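You operate a simulated robot arm through the tools that you are given. There is no shell and no other tool. Be economical: measure what you need, move in short steps, check, and stop when the job is done.

You run a simulated robot arm. Do the job below in one go: nothing can be reset, and whatever is moved stays where it is left.

TASK
Pick the defects from the sorting tray into their marked pockets and tip the clean beans into the RIDGE tin.
Fine: two stones, two sticks, one black bean; the tray goes back.

The check looks at the end state, three seconds after you hand in, the way a careful person would. Anything else that was tipped, shoved, dropped, spilled or broken makes it a failure.

THE ROBOT
A 6-joint arm with a two-finger parallel gripper, fixed in place. Base frame: the origin is at the foot of the arm, x ahead of it, y to its left, z up; the work surface is at about z = 0.88. Lengths are in m, angles in degrees, forces in N, time in s.
With the tool pointing down near the work surface it reaches from about 0.24 to 0.64 m from the base axis. Its first joint turns from -66.0 to 66.0 degrees. Payload 2.7 kg.
Tool frame: the origin (TCP) lies between the finger pads and is the grasp point; the fingertips stand 0.023 m ahead of it; z points along the fingers, y is the line along which they close. Largest opening 0.094 m; finger width 0.038, thickness 0.01; the body of the gripper, 0.054 by 0.096 m, starts 0.039 m behind the TCP.
Orientation is that of the tool frame in the base frame, as [roll, pitch, yaw] about the fixed x, y, z axes, in that order (R = Rz(yaw) Ry(pitch) Rx(roll)). With the fingers straight down and closing along the base's y, the tool's x points along the base's -x, its y along +y and its z along -z.

THE INTERFACE
- The arm moves only by the tool send_rows. Its argument "plan" is a list that holds one entry, the list of rows, each a list of 7 numbers: the shift along the tool's x, y, z in m, then the turn, a rotation vector about the tool's x, y, z in degrees, then the opening, from 0 (shut) to 1 (fully open). In form: [[[x, y, z, rx, ry, rz, hand], ...]]. A call has 1 to 12 rows; each row is the pose to reach, as a shift and turn from the pose commanded when the call began, along the tool's axes at that moment. A row lasts 0.2 s, in which the tool goes at most 0.05 m and 8.6 degrees; a call with a longer step from one row to the next is refused whole, and so is a gripper value outside its range. A pose out of reach is approached as far as the arm can. The call stops where the force on the tool passes 90 N (or 10 N more than at its start, if that is more) or the arm is blocked; 0.2 s more then pass. The fingers move at their own pace (about 0.045 m/s each) and stop on an object; they squeeze with about 44 N. The grip force told is the motor's: it shows also when the fingers shut on nothing. Time passes only in rows, and 0.2 s behind the last, so rows that repeat a pose let the fingers close. It gives the time, the measured TCP pose, the force on the tool (base axes), the opening and the grip force at its end, in the units of the frame above (readings bear some noise), and new pictures: "views" is both (left out), scene, wrist or none.
- Cameras (640 x 400 px; columns grow to the right, rows downward): "scene" is fixed at [0.0761, -0.4179, 1.4233]; the picture's right is [0.85, -0.53, 0.00], its down [-0.20, -0.31, -0.93] and it looks along [0.50, 0.79, -0.37] (base axes); focal length 323 px, centre (320, 200). "wrist" rides on the gripper at [-0.039, 0, -0.044] in the tool frame; the picture's right is [0.00, -1.00, 0.00], its down [0.97, 0.00, -0.24] and it looks along [0.24, 0.00, 0.97] (tool axes); focal length 218 px, centre (320, 200).
- pixel_to_xyz(camera, pixels): for up to 12 pixels [column, row] of the newest picture of that camera ("zoom" is the newest enlarged one), the place [x, y, z] in the base frame of the surface seen there, good to about 0.002 m, but the place of the scene camera against the robot may be out by one fixed shift of up to 0.012 m in any direction. The clock stands still meanwhile.
- enlarge(camera, box): a new picture of the part [left, top, right, bottom] of that camera's present view, enlarged. The clock stands still meanwhile.
- hand_in(): hands the job in; it is judged then, once.

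Go step by step. Measure first, check grasps and placings, and put right what went wrong. The budget is 80 turns and 120 pictures, counting those below and the enlarged ones. Unless the task says otherwise, let go and move clear before handing in, and close with one line.

The tools are called as name(argument=value, ...) on one line, values as JSON. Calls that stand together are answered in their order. send_rows: Moves the arm, as the interface text tells. Its arguments: {"type":"object","properties":{"plan":{"type":"array"},"views":{"type":"string","enum":["both","scene","wrist","none"]}},"required":["plan"]} The other tools are called the same way: pixel_to_xyz (camera, pixels) gives the place of the surface under pixels of a picture; enlarge (camera, box) takes an enlarged picture of a part of a camera's view; hand_in () hands the job in.

At the start:

```text
t: 0.0
eef_pos: [0.4195, 0.0617, 1.2179]
ee_rot: [-180.0, 0.0, 180.0]
ft_force: [0.4, 0.1, 1.1]
grip_width: 0.0942
gripper_force: 0.1
```

scene: 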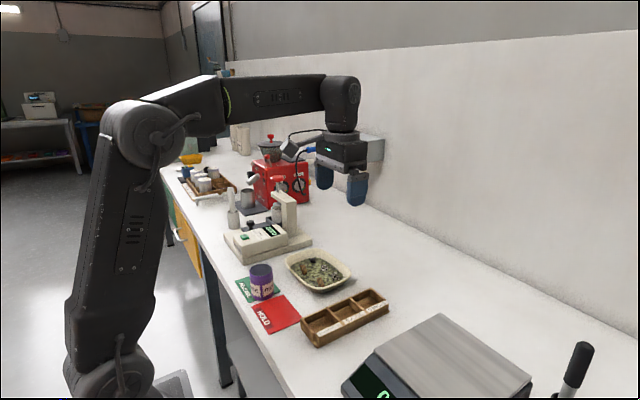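
wrist: 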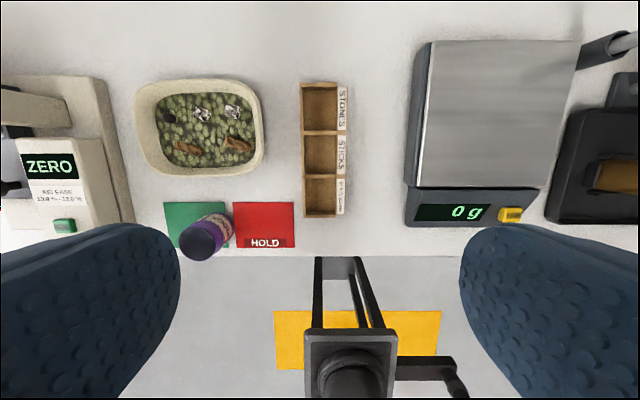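

The wrist picture shows the tray at about (198,127), with defects on green beans, and the pocket box at (323,150). A cup stands on a green card at (205,238). I'll enlarge these for labels.

enlarge(camera="wrist", box=[120, 60, 360, 270])

enlarge(camera="scene", box=[160, 120, 400, 360])

pixel_to_xyz(camera="wrist", pixels=[[170, 117], [202, 114], [233, 112], [188, 148], [238, 144], [320, 106], [320, 152], [320, 193], [197, 80], [197, 172], [137, 125], [263, 125]])

```text
1.90 times, centred on (240, 165) of wrist
```

zoom: 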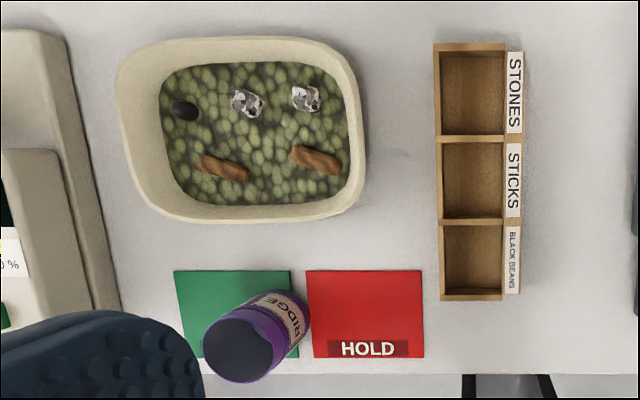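

```text
1.67 times, centred on (280, 240) of scene
```

zoom: 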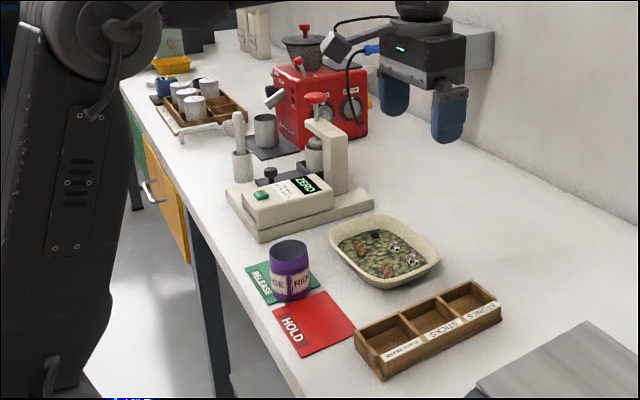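

```text
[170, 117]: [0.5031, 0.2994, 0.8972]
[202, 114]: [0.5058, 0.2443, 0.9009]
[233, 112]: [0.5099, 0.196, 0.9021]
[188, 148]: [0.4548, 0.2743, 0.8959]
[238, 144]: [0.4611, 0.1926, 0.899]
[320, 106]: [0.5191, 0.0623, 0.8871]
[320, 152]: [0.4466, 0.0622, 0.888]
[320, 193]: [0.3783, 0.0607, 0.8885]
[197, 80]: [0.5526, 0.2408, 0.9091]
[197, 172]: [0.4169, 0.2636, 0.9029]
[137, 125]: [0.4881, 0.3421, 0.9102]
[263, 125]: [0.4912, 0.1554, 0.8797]
```

The tin says RIDGE and stands on the green card. I'll move above the tray for a closer look.

send_rows(plan=[[[-0.011, 0.03, 0.022, 0, 0, 0, 1], [-0.022, 0.06, 0.044, 0, 0, 0, 1], [-0.033, 0.09, 0.066, 0, 0, 0, 1], [-0.044, 0.12, 0.088, 0, 0, 0, 1], [-0.055, 0.15, 0.11, 0, 0, 0, 1], [-0.065, 0.18, 0.13, 0, 0, 0, 1], [-0.065, 0.18, 0.13, 0, 0, 0, 1]]])

```text
t: 1.6
eef_pos: [0.4837, 0.2424, 1.0883]
ee_rot: [180.0, 0.0, 180.0]
ft_force: [-0.1, -0.3, 0.2]
grip_width: 0.0937
gripper_force: 0.0
```

scene: 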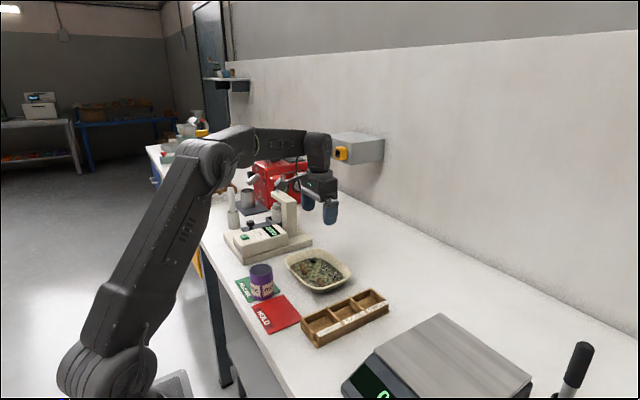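
wrist: 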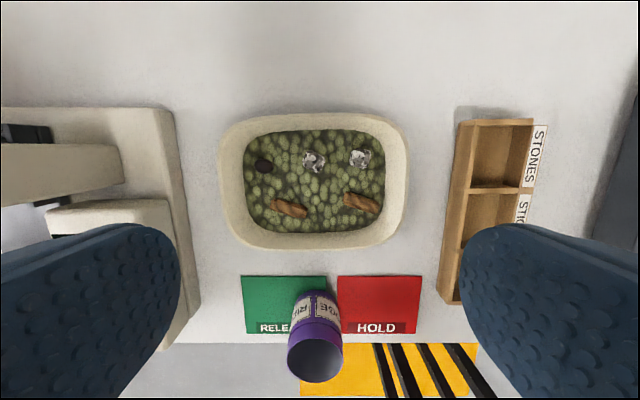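

The tray fills (220–408, 113–250) now. I'll enlarge and measure the pieces, tray and tin.

enlarge(camera="wrist", box=[210, 105, 420, 255])

pixel_to_xyz(camera="wrist", pixels=[[263, 165], [314, 161], [360, 158], [289, 208], [362, 203], [315, 117], [315, 245], [222, 180], [406, 175], [318, 135], [320, 182], [318, 228]])

pixel_to_xyz(camera="wrist", pixels=[[290, 360], [341, 360], [316, 342], [316, 380], [316, 361], [243, 277], [420, 277], [420, 332], [245, 333], [495, 155], [190, 200], [172, 112]])

```text
2.67 times, centred on (315, 180) of wrist
```

zoom: 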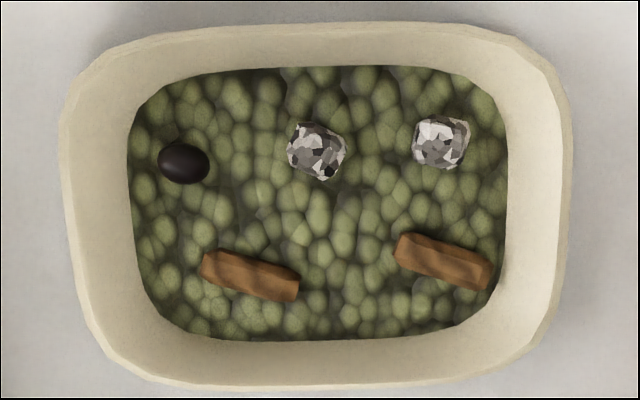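

```text
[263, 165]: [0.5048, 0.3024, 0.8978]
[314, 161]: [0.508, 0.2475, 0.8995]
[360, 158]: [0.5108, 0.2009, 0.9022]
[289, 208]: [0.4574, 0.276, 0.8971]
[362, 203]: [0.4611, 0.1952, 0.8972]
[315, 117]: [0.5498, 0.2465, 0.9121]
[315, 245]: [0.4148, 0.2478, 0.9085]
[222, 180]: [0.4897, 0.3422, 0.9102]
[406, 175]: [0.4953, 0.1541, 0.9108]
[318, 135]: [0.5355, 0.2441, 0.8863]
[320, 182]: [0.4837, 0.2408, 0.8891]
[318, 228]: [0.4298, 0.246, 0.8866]
```

```text
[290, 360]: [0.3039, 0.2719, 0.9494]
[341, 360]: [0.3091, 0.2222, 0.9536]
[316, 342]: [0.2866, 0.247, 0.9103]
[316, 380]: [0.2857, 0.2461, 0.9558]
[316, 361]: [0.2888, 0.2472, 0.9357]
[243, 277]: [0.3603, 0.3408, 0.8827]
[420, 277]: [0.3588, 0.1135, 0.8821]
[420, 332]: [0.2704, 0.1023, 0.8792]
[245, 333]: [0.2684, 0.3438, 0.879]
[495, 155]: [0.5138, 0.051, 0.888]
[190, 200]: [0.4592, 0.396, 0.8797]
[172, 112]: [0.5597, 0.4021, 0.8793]
```

Positions: stones near (0.508,0.2475) and (0.511,0.201), sticks near (0.457,0.276) and (0.461,0.195), black bean near (0.505,0.302), tin mouth near (0.31,0.247,0.956). I'll turn the gripper to close along base x, and stop above the right stone.

send_rows(plan=[[[-0.002, -0.004, 0.01, 0, 0, 8.3, 0.34], [-0.004, -0.008, 0.02, 0, 0, 16.6, 0.34], [-0.006, -0.012, 0.03, 0, 0, 24.9, 0.34], [-0.008, -0.016, 0.04, 0, 0, 33.2, 0.34], [-0.01, -0.02, 0.05, 0, 0, 41.5, 0.34], [-0.013, -0.024, 0.06, 0, 0, 49.8, 0.34], [-0.016, -0.028, 0.07, 0, 0, 58.1, 0.34], [-0.019, -0.032, 0.08, 0, 0, 66.4, 0.34], [-0.022, -0.036, 0.09, 0, 0, 74.7, 0.34], [-0.024, -0.04, 0.1, 0, 0, 83, 0.34], [-0.024, -0.0405, 0.108, 0, 0, 90, 0.34], [-0.024, -0.0405, 0.108, 0, 0, 90, 0.34]]])

```text
t: 4.2
eef_pos: [0.5084, 0.2003, 0.9797]
ee_rot: [-180.0, 0.0, 89.9]
ft_force: [-0.9, 0.0, -0.1]
grip_width: 0.032
gripper_force: 0.1
```

scene: 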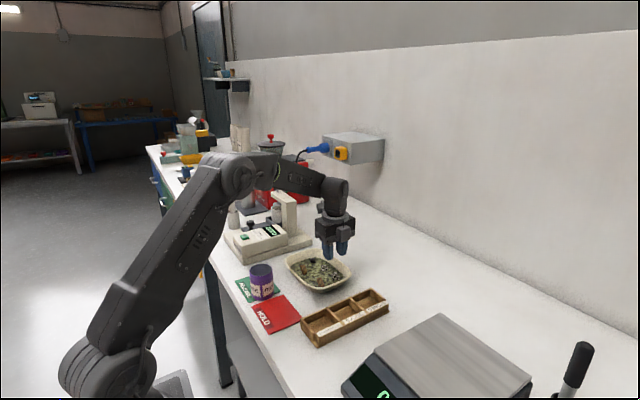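
wrist: 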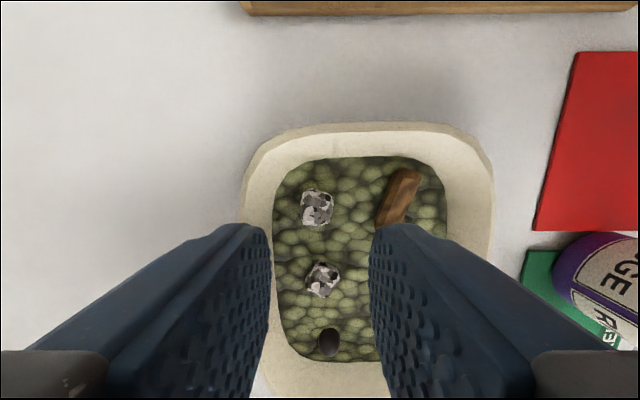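

The right stone is at (317,207) between the finger lines. Measuring its extent and the walls before going down.

pixel_to_xyz(camera="wrist", pixels=[[317, 207], [303, 207], [331, 207], [317, 193], [317, 223], [290, 205], [276, 205], [345, 215], [322, 279], [330, 342], [402, 195], [445, 200]])

enlarge(camera="wrist", box=[240, 120, 500, 283])

```text
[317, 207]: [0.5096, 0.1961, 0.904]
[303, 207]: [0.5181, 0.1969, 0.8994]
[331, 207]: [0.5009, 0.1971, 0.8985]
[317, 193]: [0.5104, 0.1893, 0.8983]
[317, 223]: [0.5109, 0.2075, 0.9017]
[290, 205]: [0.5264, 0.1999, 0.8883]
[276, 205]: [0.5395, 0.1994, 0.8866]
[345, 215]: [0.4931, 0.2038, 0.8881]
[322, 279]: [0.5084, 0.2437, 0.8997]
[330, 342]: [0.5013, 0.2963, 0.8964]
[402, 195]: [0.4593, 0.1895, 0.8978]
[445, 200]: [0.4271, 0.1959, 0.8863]
```

```text
2.45 times, centred on (370, 202) of wrist
```

zoom: 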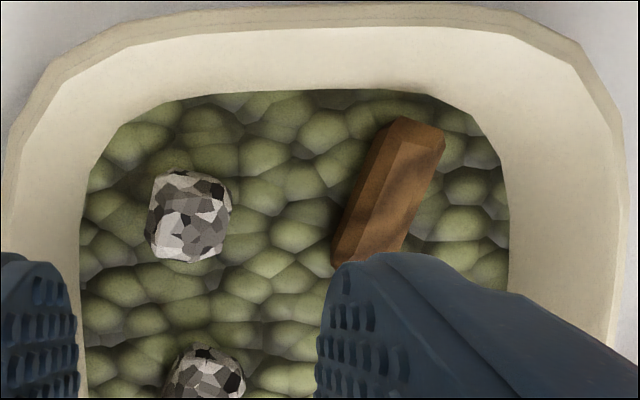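

Stone spans x 0.501–0.5185, y 0.188–0.208, top 0.904. Going down with fingertips at about 0.892, closing and lifting.

send_rows(plan=[[[-0.001, 0.001, 0.03, 0, 0, 0, 0.34], [-0.001, 0.001, 0.055, 0, 0, 0, 0.34], [-0.001, 0.001, 0.065, 0, 0, 0, 0.34], [-0.001, 0.001, 0.065, 0, 0, 0, 0.05], [-0.001, 0.001, 0.065, 0, 0, 0, 0.05], [-0.001, 0.001, 0.065, 0, 0, 0, 0.05], [-0.001, 0.001, 0.04, 0, 0, 0, 0.05], [-0.001, 0.001, 0, 0, 0, 0, 0.05]]], views="wrist")

```text
t: 6.0
eef_pos: [0.5095, 0.2002, 0.98]
ee_rot: [-179.8, -0.2, 90.0]
ft_force: [-0.4, -0.7, 0.3]
grip_width: 0.0186
gripper_force: 10.0
```

wrist: 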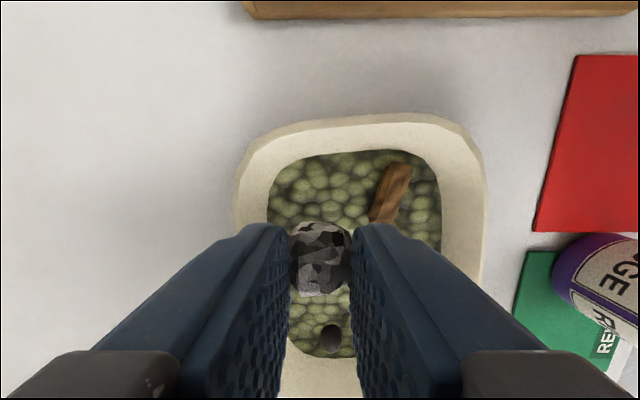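

The stone is held (0.0186 m). The tray seems to sit a few pixels differently; I'll check its rim, and the pockets before moving.

pixel_to_xyz(camera="wrist", pixels=[[350, 118], [238, 190], [480, 190], [340, 152], [270, 200], [440, 195], [388, 190], [332, 338], [520, 252], [577, 56]])

enlarge(camera="scene", box=[220, 220, 400, 360])

```text
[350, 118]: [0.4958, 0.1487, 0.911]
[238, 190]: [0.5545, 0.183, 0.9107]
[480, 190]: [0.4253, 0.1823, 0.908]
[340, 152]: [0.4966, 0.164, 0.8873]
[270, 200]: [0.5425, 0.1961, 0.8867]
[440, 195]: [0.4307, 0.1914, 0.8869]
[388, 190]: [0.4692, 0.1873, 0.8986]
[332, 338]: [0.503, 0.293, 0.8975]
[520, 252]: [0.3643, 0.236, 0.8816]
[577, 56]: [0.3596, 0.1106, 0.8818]
```

```text
2.86 times, centred on (310, 290) of scene
```

zoom: 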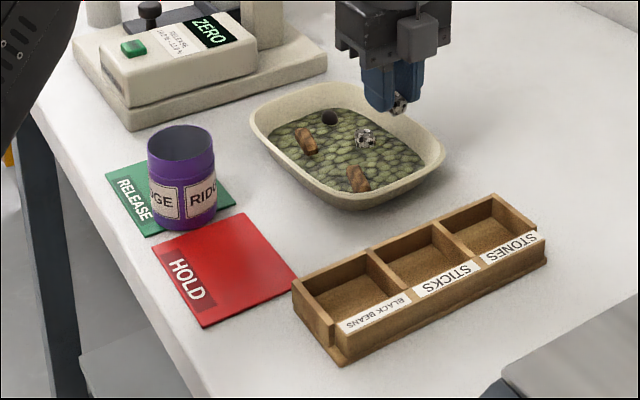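

The tray slid about 5 mm during the grasp; I'll restore that at the end. Next I carry the stone over the STONES pocket and look.

send_rows(plan=[[[-0.04, 0.0, 0, 0, 0, 0, 0.05], [-0.08, 0.002, 0, 0, 0, 0, 0.05], [-0.12, 0.004, 0, 0, 0, 0, 0.05], [-0.145, 0.005, 0, 0, 0, 0, 0.05], [-0.145, 0.005, 0, 0, 0, 0, 0.05]]], views="wrist")

```text
t: 7.2
eef_pos: [0.5135, 0.0557, 0.9793]
ee_rot: [180.0, 0.0, 90.0]
ft_force: [0.0, -0.1, -0.4]
grip_width: 0.0186
gripper_force: 10.1
```

wrist: 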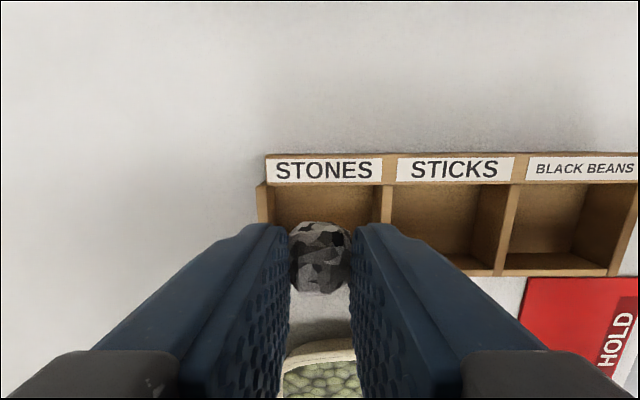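

pixel_to_xyz(camera="wrist", pixels=[[262, 187], [270, 200], [387, 187], [380, 200], [325, 186], [320, 210], [513, 187], [450, 270], [560, 268], [450, 187], [625, 187], [575, 187]])

```text
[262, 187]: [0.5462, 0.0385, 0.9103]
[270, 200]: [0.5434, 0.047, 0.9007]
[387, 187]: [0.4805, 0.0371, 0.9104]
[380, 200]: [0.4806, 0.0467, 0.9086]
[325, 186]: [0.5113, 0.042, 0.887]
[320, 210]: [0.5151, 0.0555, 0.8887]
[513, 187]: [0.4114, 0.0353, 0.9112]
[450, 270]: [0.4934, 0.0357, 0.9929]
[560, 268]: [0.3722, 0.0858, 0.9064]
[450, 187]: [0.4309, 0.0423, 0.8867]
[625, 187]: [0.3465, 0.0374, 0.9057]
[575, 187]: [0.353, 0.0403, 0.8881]
```

The pocket spans x 0.484–0.543, y ≈0.039–0.083, wall top 0.911 and floor 0.888. I'll check the far wall's y in an enlargement.

enlarge(camera="wrist", box=[440, 140, 640, 290])

pixel_to_xyz(camera="zoom", pixels=[[330, 385], [330, 365], [330, 405], [330, 345], [330, 150], [330, 160], [450, 375]])

```text
2.67 times, centred on (540, 215) of wrist
```

zoom: 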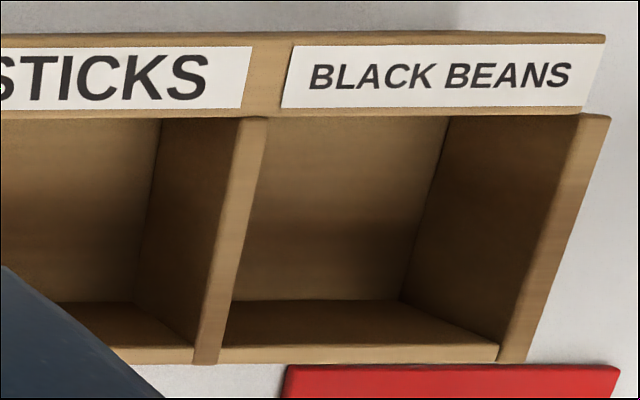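

```text
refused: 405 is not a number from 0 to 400
```

pixel_to_xyz(camera="zoom", pixels=[[330, 354], [330, 345], [330, 320], [330, 290], [330, 120], [330, 112], [210, 350], [255, 125], [560, 280], [480, 125], [400, 310]])

```text
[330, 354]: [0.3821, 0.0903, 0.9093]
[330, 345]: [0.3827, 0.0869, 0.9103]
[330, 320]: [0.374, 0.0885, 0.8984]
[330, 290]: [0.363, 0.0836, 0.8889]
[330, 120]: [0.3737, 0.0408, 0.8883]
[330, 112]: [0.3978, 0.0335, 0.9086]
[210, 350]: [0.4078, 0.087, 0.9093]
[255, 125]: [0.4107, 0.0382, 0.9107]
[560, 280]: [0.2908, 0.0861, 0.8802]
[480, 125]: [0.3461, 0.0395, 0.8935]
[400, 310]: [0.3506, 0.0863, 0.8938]
```

Pocket inside spans y 0.036–0.087, so fingers fit at y 0.0615. Lowering and releasing the stone a few mm above the floor.

send_rows(plan=[[[0.006, 0.0045, 0.0, 0, 0, 0, 0.05], [0.006, 0.0045, 0.03, 0, 0, 0, 0.05], [0.006, 0.0045, 0.055, 0, 0, 0, 0.05], [0.006, 0.0045, 0.055, 0, 0, 0, 0.05], [0.006, 0.0045, 0.055, 0, 0, 0, 0.27], [0.006, 0.0045, 0.055, 0, 0, 0, 0.27], [0.006, 0.0045, 0.03, 0, 0, 0, 0.27], [0.006, 0.0045, -0.01, 0, 0, 0, 0.3], [0.05, 0.0, -0.01, 0, 0, 0, 0.34], [0.1, -0.005, -0.01, 0, 0, 0, 0.34], [0.14, -0.005, -0.01, 0, 0, 0, 0.34], [0.14, -0.005, -0.01, 0, 0, 0, 0.34]]])

```text
refused: row 10 steps farther than a row can; nothing moved
```

send_rows(plan=[[[0.006, 0.0045, 0.0, 0, 0, 0, 0.05], [0.006, 0.0045, 0.03, 0, 0, 0, 0.05], [0.006, 0.0045, 0.055, 0, 0, 0, 0.05], [0.006, 0.0045, 0.055, 0, 0, 0, 0.05], [0.006, 0.0045, 0.055, 0, 0, 0, 0.27], [0.006, 0.0045, 0.055, 0, 0, 0, 0.27], [0.006, 0.0045, 0.03, 0, 0, 0, 0.27], [0.006, 0.0045, -0.01, 0, 0, 0, 0.3], [0.05, 0.0, -0.01, 0, 0, 0, 0.34], [0.098, -0.005, -0.01, 0, 0, 0, 0.34], [0.14, -0.005, -0.01, 0, 0, 0, 0.34], [0.14, -0.005, -0.01, 0, 0, 0, 0.34]]])

```text
t: 9.8
eef_pos: [0.5079, 0.1954, 0.9906]
ee_rot: [180.0, 0.0, 90.1]
ft_force: [0.7, 0.7, -0.9]
grip_width: 0.032
gripper_force: 0.1
```

scene: 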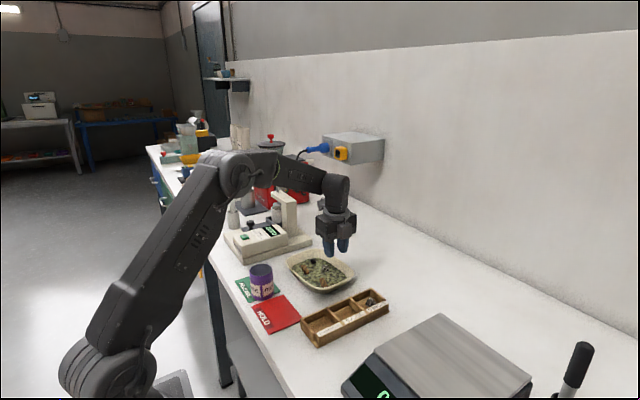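
wrist: 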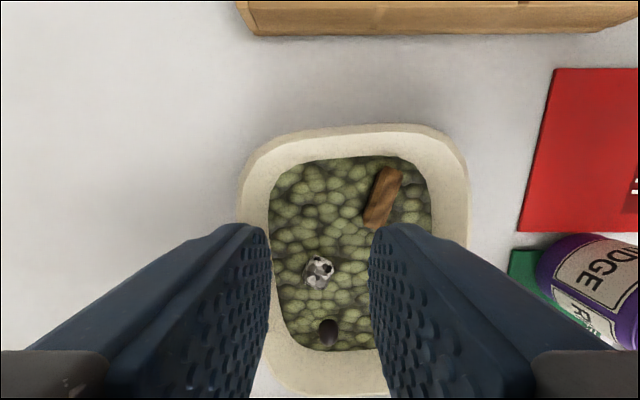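

The stone is in its pocket (scene 372,302). Measuring the second stone at (320,272) and the rest after the tray's slide.

pixel_to_xyz(camera="wrist", pixels=[[320, 268], [306, 272], [334, 272], [320, 285], [320, 256], [328, 330], [270, 200], [430, 200], [382, 197], [240, 190], [466, 190], [330, 350]])

enlarge(camera="wrist", box=[230, 210, 480, 370])

```text
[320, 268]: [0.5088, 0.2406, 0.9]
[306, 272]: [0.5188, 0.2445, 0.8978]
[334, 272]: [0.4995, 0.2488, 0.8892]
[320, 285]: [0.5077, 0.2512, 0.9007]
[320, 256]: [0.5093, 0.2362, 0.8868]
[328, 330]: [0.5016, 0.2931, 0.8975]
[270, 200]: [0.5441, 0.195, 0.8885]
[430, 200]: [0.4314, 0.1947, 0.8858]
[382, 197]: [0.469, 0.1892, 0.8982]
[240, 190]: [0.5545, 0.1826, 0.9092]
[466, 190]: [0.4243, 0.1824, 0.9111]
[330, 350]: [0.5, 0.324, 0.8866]
```

```text
2.50 times, centred on (355, 290) of wrist
```

zoom: 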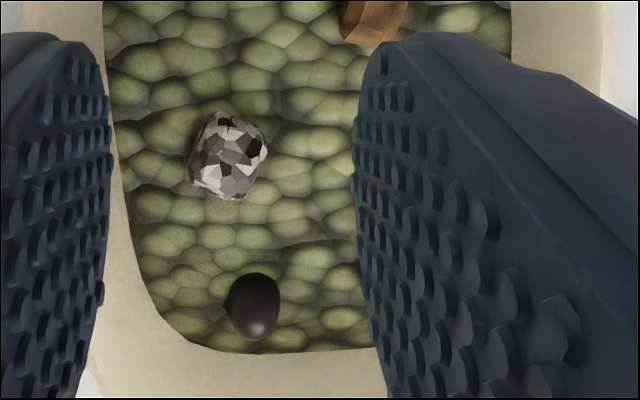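

Second stone is centred near (0.509,0.246). Grasping it.

send_rows(plan=[[[0.045, 0.001, 0.0, 0, 0, 0, 0.34], [0.0505, 0.001, 0.03, 0, 0, 0, 0.34], [0.0505, 0.001, 0.06, 0, 0, 0, 0.34], [0.0505, 0.001, 0.076, 0, 0, 0, 0.34], [0.0505, 0.001, 0.076, 0, 0, 0, 0.05], [0.0505, 0.001, 0.076, 0, 0, 0, 0.05], [0.0505, 0.001, 0.076, 0, 0, 0, 0.05], [0.0505, 0.001, 0.05, 0, 0, 0, 0.05], [0.0505, 0.001, 0.01, 0, 0, 0, 0.05]]], views="wrist")

```text
t: 11.8
eef_pos: [0.5102, 0.2455, 0.9812]
ee_rot: [-180.0, 0.1, 89.9]
ft_force: [-0.7, -0.6, -0.5]
grip_width: 0.0204
gripper_force: 9.2
```

wrist: 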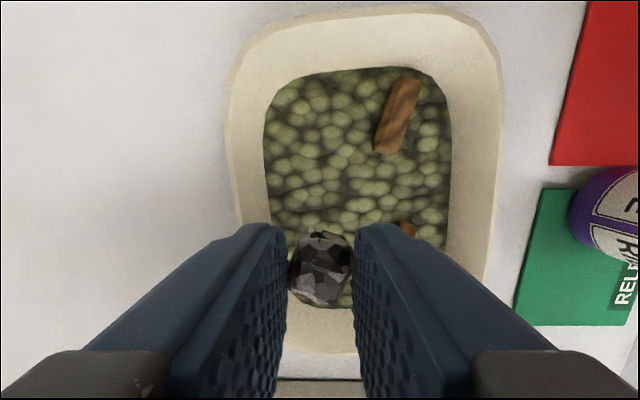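

Second stone held. Carrying it to the pocket, releasing from just above the wall top beside the first.

send_rows(plan=[[[-0.046, -0.002, 0, 0, 0, 0, 0.05], [-0.092, -0.005, 0, 0, 0, 0, 0.05], [-0.138, -0.008, 0, 0, 0, 0, 0.05], [-0.184, -0.011, 0, 0, 0, 0, 0.05], [-0.184, -0.011, 0.03, 0, 0, 0, 0.05], [-0.184, -0.011, 0.045, 0, 0, 0, 0.05], [-0.184, -0.011, 0.045, 0, 0, 0, 0.05], [-0.184, -0.011, 0.045, 0, 0, 0, 0.3], [-0.184, -0.011, 0.045, 0, 0, 0, 0.3], [-0.184, -0.011, 0.01, 0, 0, 0, 0.3]]], views="wrist")

enlarge(camera="scene", box=[240, 230, 400, 350])

```text
t: 14.0
eef_pos: [0.4996, 0.0625, 0.9707]
ee_rot: [180.0, 0.1, 90.0]
ft_force: [0.8, 0.3, 0.3]
grip_width: 0.0283
gripper_force: 0.0
```

wrist: 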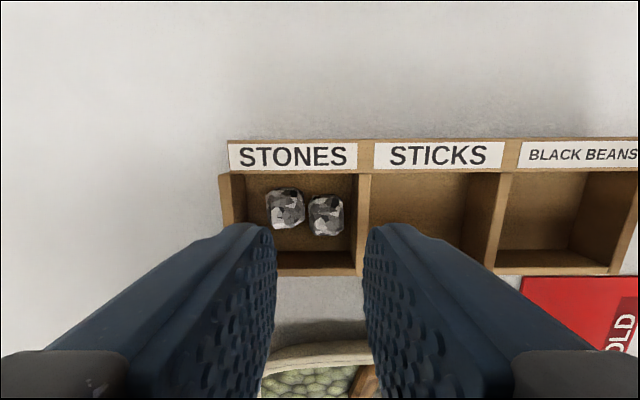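

```text
3.33 times, centred on (320, 290) of scene
```

zoom: 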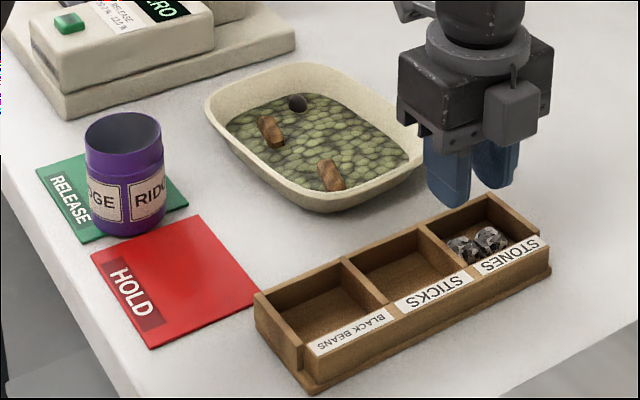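

Both stones are in their pocket. Next I go above the right stick, turned 17° to match it.

send_rows(plan=[[[0.0, 0.0, -0.015, 0, 0, 0, 0.3], [0.043, -0.01, -0.015, 0, 0, 6, 0.3], [0.086, -0.02, -0.015, 0, 0, 12, 0.3], [0.128, -0.029, -0.015, 0, 0, 17, 0.3], [0.128, -0.029, -0.015, 0, 0, 17, 0.3]]], views="wrist")

```text
t: 15.2
eef_pos: [0.4715, 0.1902, 0.9841]
ee_rot: [-180.0, 0.0, 72.8]
ft_force: [0.3, 0.1, 0.5]
grip_width: 0.0283
gripper_force: 0.0
```

wrist: 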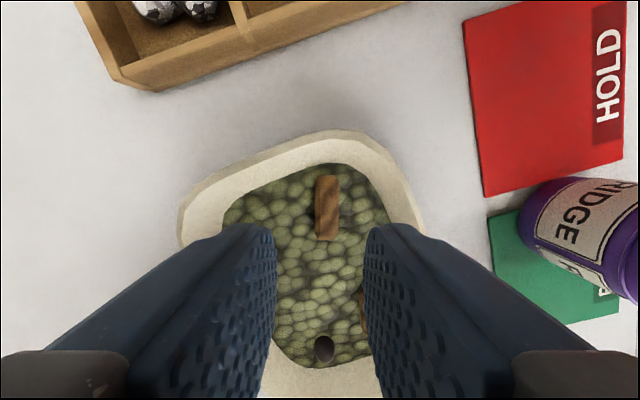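

The stick stands nearly vertical in the picture at (327,207), aligned. Measuring it.

pixel_to_xyz(camera="wrist", pixels=[[327, 178], [327, 207], [326, 237], [317, 207], [338, 207], [345, 168], [300, 168], [226, 210], [385, 215], [324, 347], [362, 310]])

enlarge(camera="wrist", box=[180, 130, 430, 290])

```text
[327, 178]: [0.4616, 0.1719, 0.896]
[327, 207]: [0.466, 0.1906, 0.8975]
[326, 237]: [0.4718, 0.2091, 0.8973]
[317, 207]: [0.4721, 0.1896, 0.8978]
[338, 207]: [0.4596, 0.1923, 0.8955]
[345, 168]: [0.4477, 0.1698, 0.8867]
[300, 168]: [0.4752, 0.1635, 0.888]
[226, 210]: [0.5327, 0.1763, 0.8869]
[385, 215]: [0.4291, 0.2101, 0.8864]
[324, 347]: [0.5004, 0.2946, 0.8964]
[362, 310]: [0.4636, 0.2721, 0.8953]
```

```text
2.50 times, centred on (305, 210) of wrist
```

zoom: 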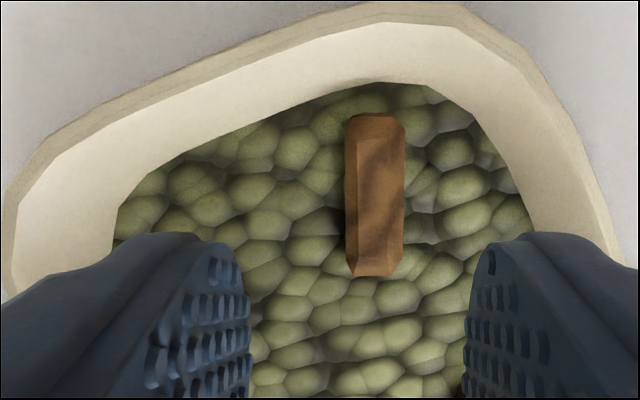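

Stick centre (0.466,0.1906), 13 mm wide. Grasping slightly inward of its middle to stay clear of the wall.

send_rows(plan=[[[0.005, -0.0052, 0.02, 0, 0, 0, 0.26], [0.005, -0.0052, 0.045, 0, 0, 0, 0.26], [0.005, -0.0052, 0.07, 0, 0, 0, 0.26], [0.005, -0.0052, 0.0705, 0, 0, 0, 0.02], [0.005, -0.0052, 0.0705, 0, 0, 0, 0.02], [0.005, -0.0052, 0.0705, 0, 0, 0, 0.02], [0.005, -0.0052, 0.04, 0, 0, 0, 0.02], [0.005, -0.0052, 0.0, 0, 0, 0, 0.02]]], views="wrist")

```text
t: 17.0
eef_pos: [0.4667, 0.1961, 0.9859]
ee_rot: [-180.0, 0.0, 73.0]
ft_force: [-0.5, -1.1, 0.4]
grip_width: 0.0133
gripper_force: 10.5
```

wrist: 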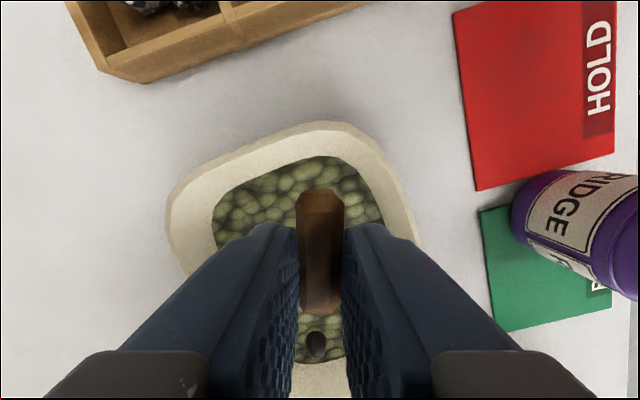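

Stick held (13.3 mm). Carrying it to the STICKS pocket, squaring the yaw.

send_rows(plan=[[[-0.043, 0.0094, 0, 0, 0, -6, 0.02], [-0.086, 0.0188, 0, 0, 0, -12, 0.02], [-0.1289, 0.0282, 0, 0, 0, -17, 0.02], [-0.1289, 0.0282, 0, 0, 0, -17, 0.02]]], views="wrist")

```text
t: 18.0
eef_pos: [0.4564, 0.0646, 0.9853]
ee_rot: [179.9, 0.0, 90.1]
ft_force: [-0.1, -0.8, 0.0]
grip_width: 0.0136
gripper_force: 10.3
```

wrist: 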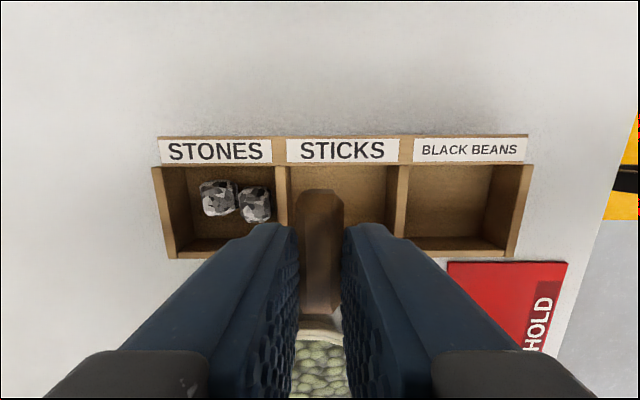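

pixel_to_xyz(camera="wrist", pixels=[[281, 169], [402, 169], [282, 230], [322, 195], [530, 169], [370, 180], [480, 245]])

```text
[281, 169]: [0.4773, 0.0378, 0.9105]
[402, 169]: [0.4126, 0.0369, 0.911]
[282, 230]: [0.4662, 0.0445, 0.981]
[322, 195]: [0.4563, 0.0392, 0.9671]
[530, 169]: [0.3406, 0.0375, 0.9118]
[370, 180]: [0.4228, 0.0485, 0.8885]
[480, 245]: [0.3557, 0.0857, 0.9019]
```

send_rows(plan=[[[0.001, -0.004, 0.02, 0, 0, 0, 0.02], [0.001, -0.004, 0.045, 0, 0, 0, 0.02], [0.001, -0.004, 0.062, 0, 0, 0, 0.02], [0.001, -0.004, 0.062, 0, 0, 0, 0.02], [0.001, -0.004, 0.062, 0, 0, 0, 0.2], [0.001, -0.004, 0.062, 0, 0, 0, 0.2], [0.001, -0.004, 0.04, 0, 0, 0, 0.2], [0.001, -0.004, 0, 0, 0, 0, 0.26], [0.001, -0.004, 0, 0, 0, 0, 0.26]]], views="wrist")

```text
t: 20.0
eef_pos: [0.4521, 0.066, 0.9862]
ee_rot: [179.9, 0.0, 90.0]
ft_force: [-0.2, 0.2, -0.1]
grip_width: 0.0245
gripper_force: 0.0
```

wrist: 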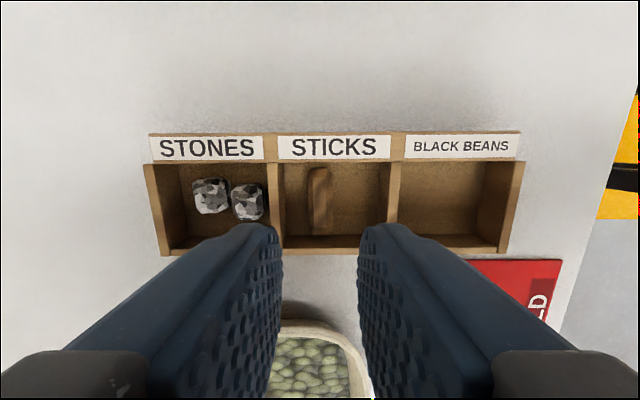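

The stick lies in its pocket at (320,200). On to the second stick.

send_rows(plan=[[[0.041, 0.002, 0, 0, 0, 4, 0.26], [0.082, 0.004, 0, 0, 0, 8, 0.26], [0.123, 0.006, 0, 0, 0, 12, 0.26], [0.164, 0.008, 0, 0, 0, 15, 0.26], [0.207, 0.01, 0, 0, 0, 17, 0.26], [0.207, 0.01, 0, 0, 0, 17, 0.26]]], views="wrist")

```text
t: 21.4
eef_pos: [0.462, 0.2732, 0.9862]
ee_rot: [180.0, -0.1, 72.8]
ft_force: [0.8, 0.7, -0.3]
grip_width: 0.0243
gripper_force: 0.1
```

wrist: 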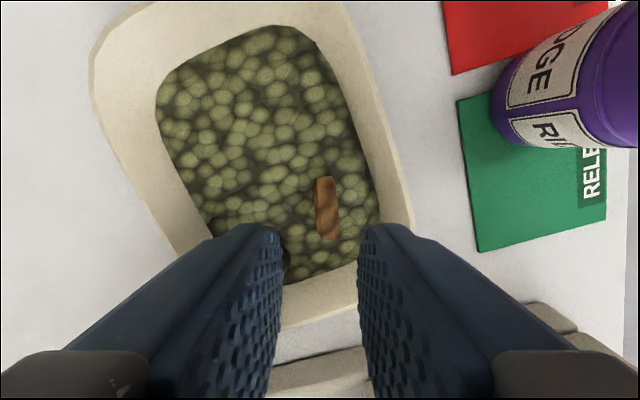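

pixel_to_xyz(camera="wrist", pixels=[[325, 179], [326, 207], [328, 237], [316, 207], [337, 207], [372, 210], [350, 262], [288, 255], [205, 222], [345, 120]])

enlarge(camera="wrist", box=[200, 140, 430, 290])

```text
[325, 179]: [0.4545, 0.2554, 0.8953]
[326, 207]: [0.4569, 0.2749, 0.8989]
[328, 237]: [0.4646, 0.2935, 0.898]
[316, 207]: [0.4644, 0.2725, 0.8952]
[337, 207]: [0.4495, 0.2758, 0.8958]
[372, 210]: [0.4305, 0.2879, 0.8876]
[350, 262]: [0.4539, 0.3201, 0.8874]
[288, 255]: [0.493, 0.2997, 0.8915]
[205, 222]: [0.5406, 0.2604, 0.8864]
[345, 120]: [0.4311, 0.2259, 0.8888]
```

```text
2.67 times, centred on (315, 215) of wrist
```

zoom: 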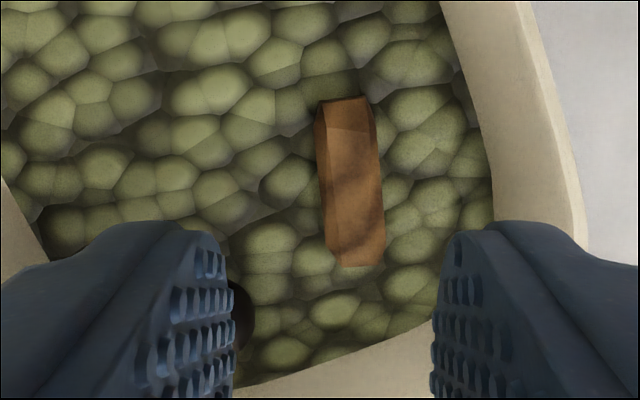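

Stick centre (0.4585,0.2745). Tool is nearly above; going down with narrow opening, offset 3 mm from the wall.

send_rows(plan=[[[0.0, -0.0005, 0.025, 0, 0, 0, 0.235], [0.0, -0.0005, 0.05, 0, 0, 0, 0.235], [0.0, -0.0005, 0.072, 0, 0, 0, 0.235], [0.0, -0.0005, 0.0727, 0, 0, 0, 0.02], [0.0, -0.0005, 0.0727, 0, 0, 0, 0.02], [0.0, -0.0005, 0.0727, 0, 0, 0, 0.02], [0.0, -0.0005, 0.04, 0, 0, 0, 0.02], [0.0, -0.0005, 0.0, 0, 0, 0, 0.02]]], views="wrist")

```text
t: 23.2
eef_pos: [0.461, 0.2738, 0.9857]
ee_rot: [180.0, 0.0, 73.0]
ft_force: [0.0, -0.3, -0.2]
grip_width: 0.0133
gripper_force: 10.3
```

wrist: 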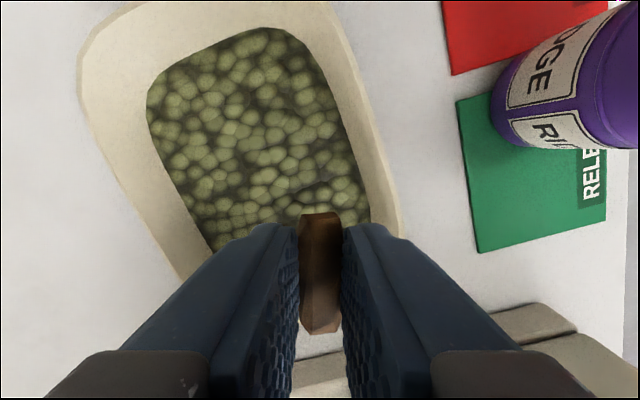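

Second stick held. Carrying it to the STICKS pocket beside the first.

send_rows(plan=[[[-0.042, 0.0072, 0, 0, 0, -4, 0.02], [-0.084, 0.0145, 0, 0, 0, -8, 0.02], [-0.126, 0.0217, 0, 0, 0, -12, 0.02], [-0.168, 0.029, 0, 0, 0, -15, 0.02], [-0.2109, 0.0362, 0, 0, 0, -17, 0.02], [-0.2109, 0.0362, 0.03, 0, 0, -17, 0.02], [-0.2109, 0.0362, 0.058, 0, 0, -17, 0.02], [-0.2109, 0.0362, 0.058, 0, 0, -17, 0.02], [-0.2109, 0.0362, 0.058, 0, 0, -17, 0.18], [-0.2109, 0.0362, 0.058, 0, 0, -17, 0.18], [-0.2109, 0.0362, 0.03, 0, 0, -17, 0.18], [-0.2109, 0.0362, 0, 0, 0, -17, 0.26]]], views="wrist")

enlarge(camera="scene", box=[240, 230, 400, 350])

```text
t: 25.8
eef_pos: [0.434, 0.061, 0.9847]
ee_rot: [180.0, 0.0, 90.1]
ft_force: [0.0, 0.3, 0.5]
grip_width: 0.0244
gripper_force: 0.0
```

wrist: 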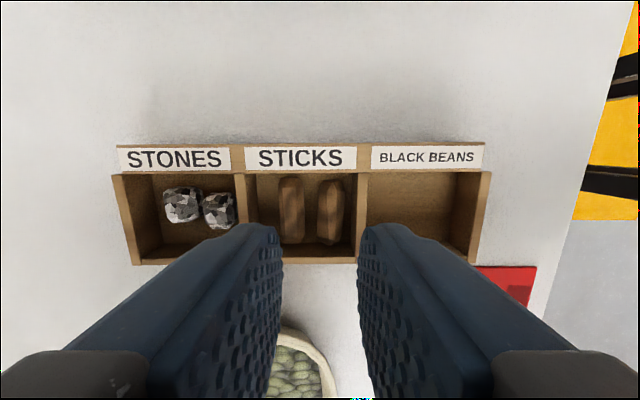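

```text
3.33 times, centred on (320, 290) of scene
```

zoom: 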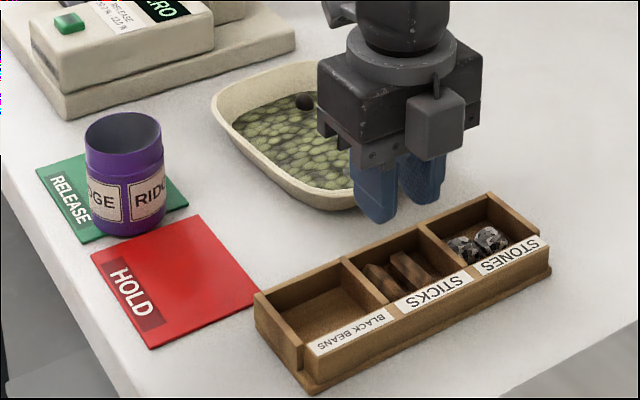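

Both sticks are in. Next the black bean.

send_rows(plan=[[[0.046, 0.0145, 0, 0, 0, 0, 0.26], [0.092, 0.029, 0, 0, 0, 0, 0.26], [0.138, 0.0435, 0, 0, 0, 0, 0.26], [0.184, 0.058, 0, 0, 0, 0, 0.26], [0.231, 0.072, 0, 0, 0, 0, 0.26], [0.231, 0.072, 0, 0, 0, 0, 0.26]]], views="wrist")

enlarge(camera="wrist", box=[200, 100, 440, 260])

```text
t: 27.2
eef_pos: [0.5065, 0.2919, 0.9856]
ee_rot: [-180.0, 0.0, 90.0]
ft_force: [0.4, 0.1, -0.3]
grip_width: 0.0244
gripper_force: 0.0
```

wrist: 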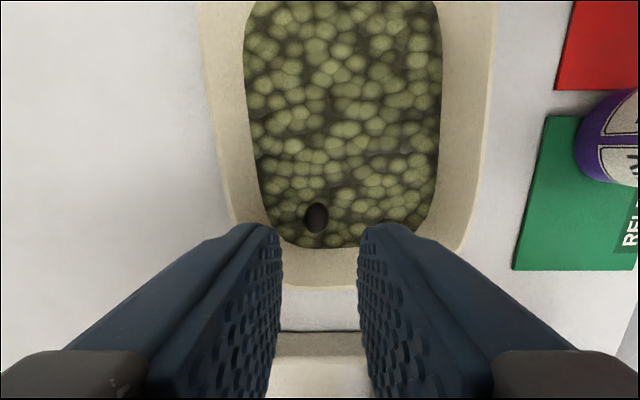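

```text
2.50 times, centred on (320, 180) of wrist
```

zoom: 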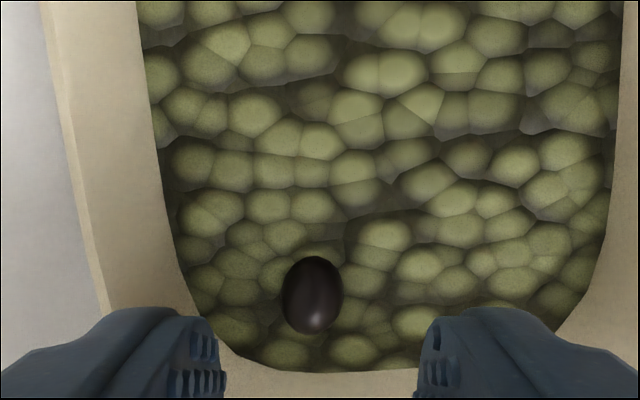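

pixel_to_xyz(camera="wrist", pixels=[[317, 217], [306, 218], [328, 218], [316, 205], [316, 231], [316, 242], [280, 228], [267, 200], [345, 228], [295, 220]])

```text
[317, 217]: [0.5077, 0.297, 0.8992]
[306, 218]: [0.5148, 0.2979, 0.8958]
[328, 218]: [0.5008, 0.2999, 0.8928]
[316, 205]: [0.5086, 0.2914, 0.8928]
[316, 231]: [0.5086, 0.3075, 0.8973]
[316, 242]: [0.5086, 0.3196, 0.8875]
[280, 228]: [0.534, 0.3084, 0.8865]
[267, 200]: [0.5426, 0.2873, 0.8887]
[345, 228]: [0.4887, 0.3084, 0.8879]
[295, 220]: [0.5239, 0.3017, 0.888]
```

Bean centre (0.508,0.299), 14 mm wide, top 0.899. Grasping with the TCP kept 7 mm inward of the corner.

send_rows(plan=[[[0.0, 0.0015, 0.025, 0, 0, 0, 0.22], [0.0, 0.0015, 0.05, 0, 0, 0, 0.22], [0.0, 0.0015, 0.072, 0, 0, 0, 0.22], [0.0, 0.0015, 0.0736, 0, 0, 0, 0.02], [0.0, 0.0015, 0.0736, 0, 0, 0, 0.02], [0.0, 0.0015, 0.0736, 0, 0, 0, 0.02], [0.0, 0.0015, 0.04, 0, 0, 0, 0.02], [0.0, 0.0015, 0.0, 0, 0, 0, 0.02]]], views="wrist")

```text
t: 29.0
eef_pos: [0.5085, 0.2915, 0.9855]
ee_rot: [-179.8, 0.0, 90.1]
ft_force: [-0.4, -0.4, 0.0]
grip_width: 0.0074
gripper_force: 9.8
```

wrist: 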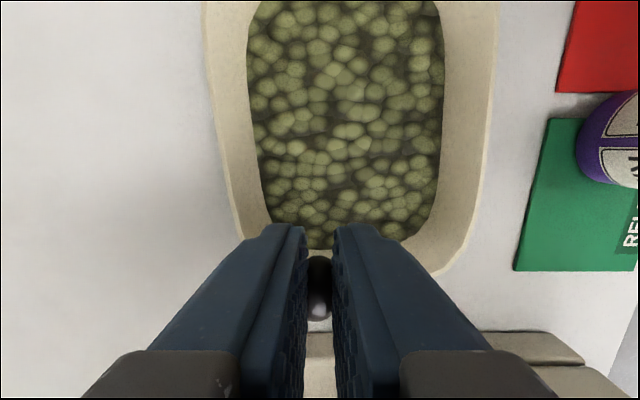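

The bean is held (7.4 mm width, visible at (319,290)). Carrying it to BLACK BEANS.

send_rows(plan=[[[-0.039, -0.0216, 0, 0, 0, 0, 0.0], [-0.078, -0.0432, 0, 0, 0, 0, 0.0], [-0.117, -0.0648, 0, 0, 0, 0, 0.0], [-0.156, -0.0864, 0, 0, 0, 0, 0.0], [-0.195, -0.108, 0, 0, 0, 0, 0.0], [-0.2335, -0.1295, 0, 0, 0, 0, 0.0], [-0.2335, -0.1295, 0, 0, 0, 0, 0.0]]], views="wrist")

```text
t: 30.6
eef_pos: [0.3779, 0.0586, 0.9865]
ee_rot: [180.0, 0.0, 90.0]
ft_force: [-0.5, -0.3, 0.0]
grip_width: 0.009
gripper_force: 9.7
```

wrist: 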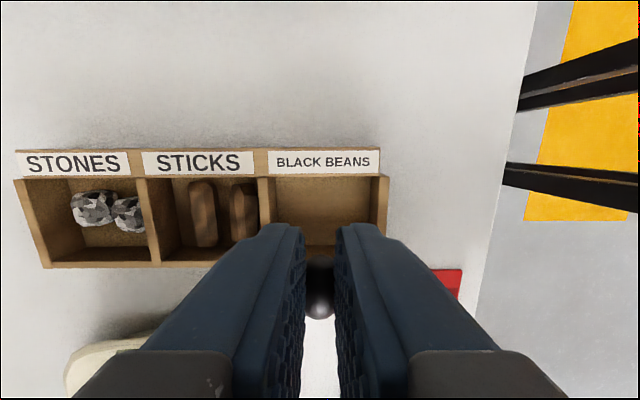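

Bean still held over its pocket. Lowering and releasing.

send_rows(plan=[[[0.001, 0.001, 0.03, 0, 0, 0, 0.0], [0.001, 0.001, 0.055, 0, 0, 0, 0.0], [0.001, 0.001, 0.066, 0, 0, 0, 0.0], [0.001, 0.001, 0.066, 0, 0, 0, 0.0], [0.001, 0.001, 0.066, 0, 0, 0, 0.27], [0.001, 0.001, 0.066, 0, 0, 0, 0.27], [0.001, 0.001, 0.066, 0, 0, 0, 0.27], [0.001, 0.001, 0.03, 0, 0, 0, 0.27], [0.001, 0.001, 0, 0, 0, 0, 0.27], [0.001, 0.001, -0.04, 0, 0, 0, 0.27]]], views="wrist")

```text
t: 32.8
eef_pos: [0.3789, 0.0583, 1.0256]
ee_rot: [180.0, 0.0, 90.1]
ft_force: [0.5, -0.1, 0.6]
grip_width: 0.0255
gripper_force: 0.1
```

wrist: 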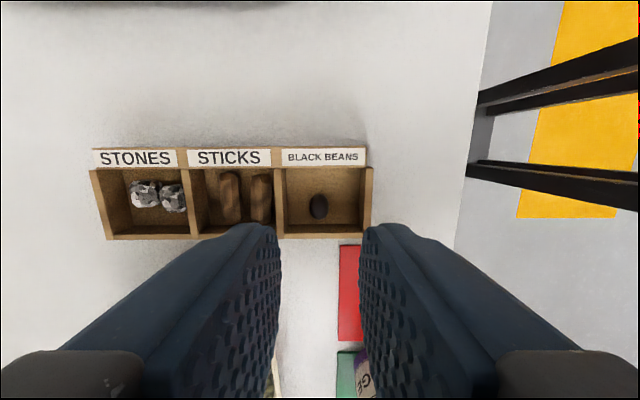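

All five defects are in. Now I go up to view the tray and tin together.

send_rows(plan=[[[0.034, 0.012, -0.018, 0, 0, 0, 0.27], [0.068, 0.024, -0.036, 0, 0, 0, 0.27], [0.102, 0.036, -0.054, 0, 0, 0, 0.27], [0.136, 0.048, -0.072, 0, 0, 0, 0.27], [0.17, 0.06, -0.09, 0, 0, 0, 0.27], [0.202, 0.066, -0.105, 0, 0, 0, 0.27], [0.202, 0.066, -0.105, 0, 0, 0, 0.27]]], views="wrist")

enlarge(camera="scene", box=[215, 180, 375, 300])

```text
t: 34.4
eef_pos: [0.4456, 0.2609, 1.1319]
ee_rot: [180.0, 0.0, 90.0]
ft_force: [0.0, 1.1, 0.1]
grip_width: 0.0254
gripper_force: 0.0
```

wrist: 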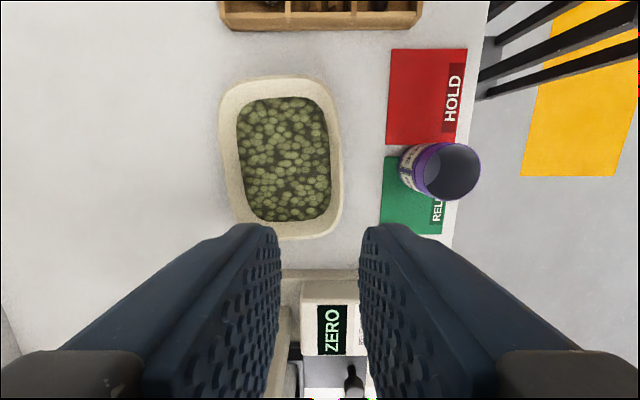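

```text
3.33 times, centred on (295, 240) of scene
```

zoom: 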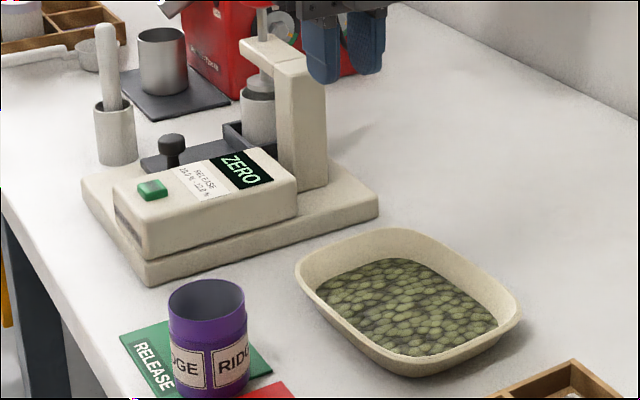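

Measuring tray rim, tin mouth and meter from here.

pixel_to_xyz(camera="wrist", pixels=[[418, 171], [478, 171], [450, 145], [450, 199], [440, 172], [222, 155], [342, 160], [275, 78], [290, 238], [236, 85], [325, 85], [237, 220]])

pixel_to_xyz(camera="wrist", pixels=[[235, 155], [228, 155], [226, 120], [228, 190], [330, 230], [383, 195], [330, 290], [330, 330], [320, 272], [343, 375], [340, 150], [280, 160]])

enlarge(camera="wrist", box=[200, 60, 500, 250])

```text
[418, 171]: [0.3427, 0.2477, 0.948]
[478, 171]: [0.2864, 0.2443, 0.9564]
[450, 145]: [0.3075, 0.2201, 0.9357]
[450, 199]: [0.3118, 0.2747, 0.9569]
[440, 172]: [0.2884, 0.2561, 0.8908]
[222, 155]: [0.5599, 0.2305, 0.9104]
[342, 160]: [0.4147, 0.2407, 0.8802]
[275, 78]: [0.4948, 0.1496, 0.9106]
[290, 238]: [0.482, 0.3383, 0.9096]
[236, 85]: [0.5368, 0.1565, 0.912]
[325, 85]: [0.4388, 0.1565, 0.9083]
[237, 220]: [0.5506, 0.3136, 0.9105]
```

```text
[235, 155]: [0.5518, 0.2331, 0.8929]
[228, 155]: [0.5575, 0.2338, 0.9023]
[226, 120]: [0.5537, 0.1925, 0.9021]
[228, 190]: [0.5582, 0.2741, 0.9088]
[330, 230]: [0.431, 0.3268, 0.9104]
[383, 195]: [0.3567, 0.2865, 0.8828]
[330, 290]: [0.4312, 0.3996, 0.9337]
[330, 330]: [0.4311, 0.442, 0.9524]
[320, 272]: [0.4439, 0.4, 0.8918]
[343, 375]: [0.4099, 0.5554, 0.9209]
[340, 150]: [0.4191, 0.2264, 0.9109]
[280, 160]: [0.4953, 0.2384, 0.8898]
```

```text
2.11 times, centred on (350, 155) of wrist
```

zoom: 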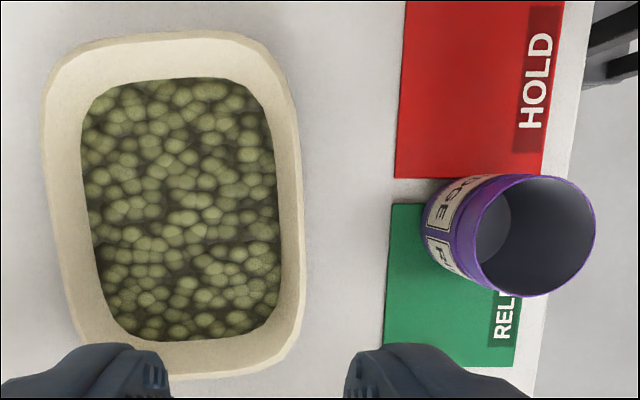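

The tin mouth is centred near (0.3135,0.2465), top 0.957. The tray walls lean about 31°, so I'll grip the near wall with the tool tilted. I rehearse the pour pose empty first: call A tilts and turns the tool.

send_rows(plan=[[[0.011, -0.005, 0.001, -2.2, -2.02, 7.54, 0.27], [0.021, -0.01, 0.002, -4.4, -4.04, 15.07, 0.27], [0.032, -0.014, 0.003, -6.6, -6.05, 22.6, 0.27], [0.043, -0.019, 0.004, -8.8, -8.07, 30.15, 0.27], [0.054, -0.024, 0.005, -11.0, -10.1, 37.7, 0.27], [0.064, -0.029, 0.006, -13.2, -12.1, 45.2, 0.27], [0.075, -0.034, 0.007, -15.4, -14.1, 52.75, 0.27], [0.086, -0.039, 0.008, -17.6, -16.1, 60.3, 0.27], [0.097, -0.043, 0.009, -19.8, -18.2, 67.8, 0.27], [0.107, -0.048, 0.01, -22.0, -20.2, 75.4, 0.27], [0.118, -0.053, 0.012, -24.2, -22.2, 82.9, 0.27], [0.118, -0.053, 0.012, -24.2, -22.2, 82.9, 0.27]]], views="none")

```text
t: 37.0
eef_pos: [0.5531, 0.1593, 1.1733]
ee_rot: [150.6, 3.6, 21.9]
ft_force: [0.1, 0.1, 0.0]
grip_width: 0.0256
gripper_force: 0.1
out of reach, approached as far as the arm can: row 5, 6, 7, 8, 9, 10, 11, 12
```

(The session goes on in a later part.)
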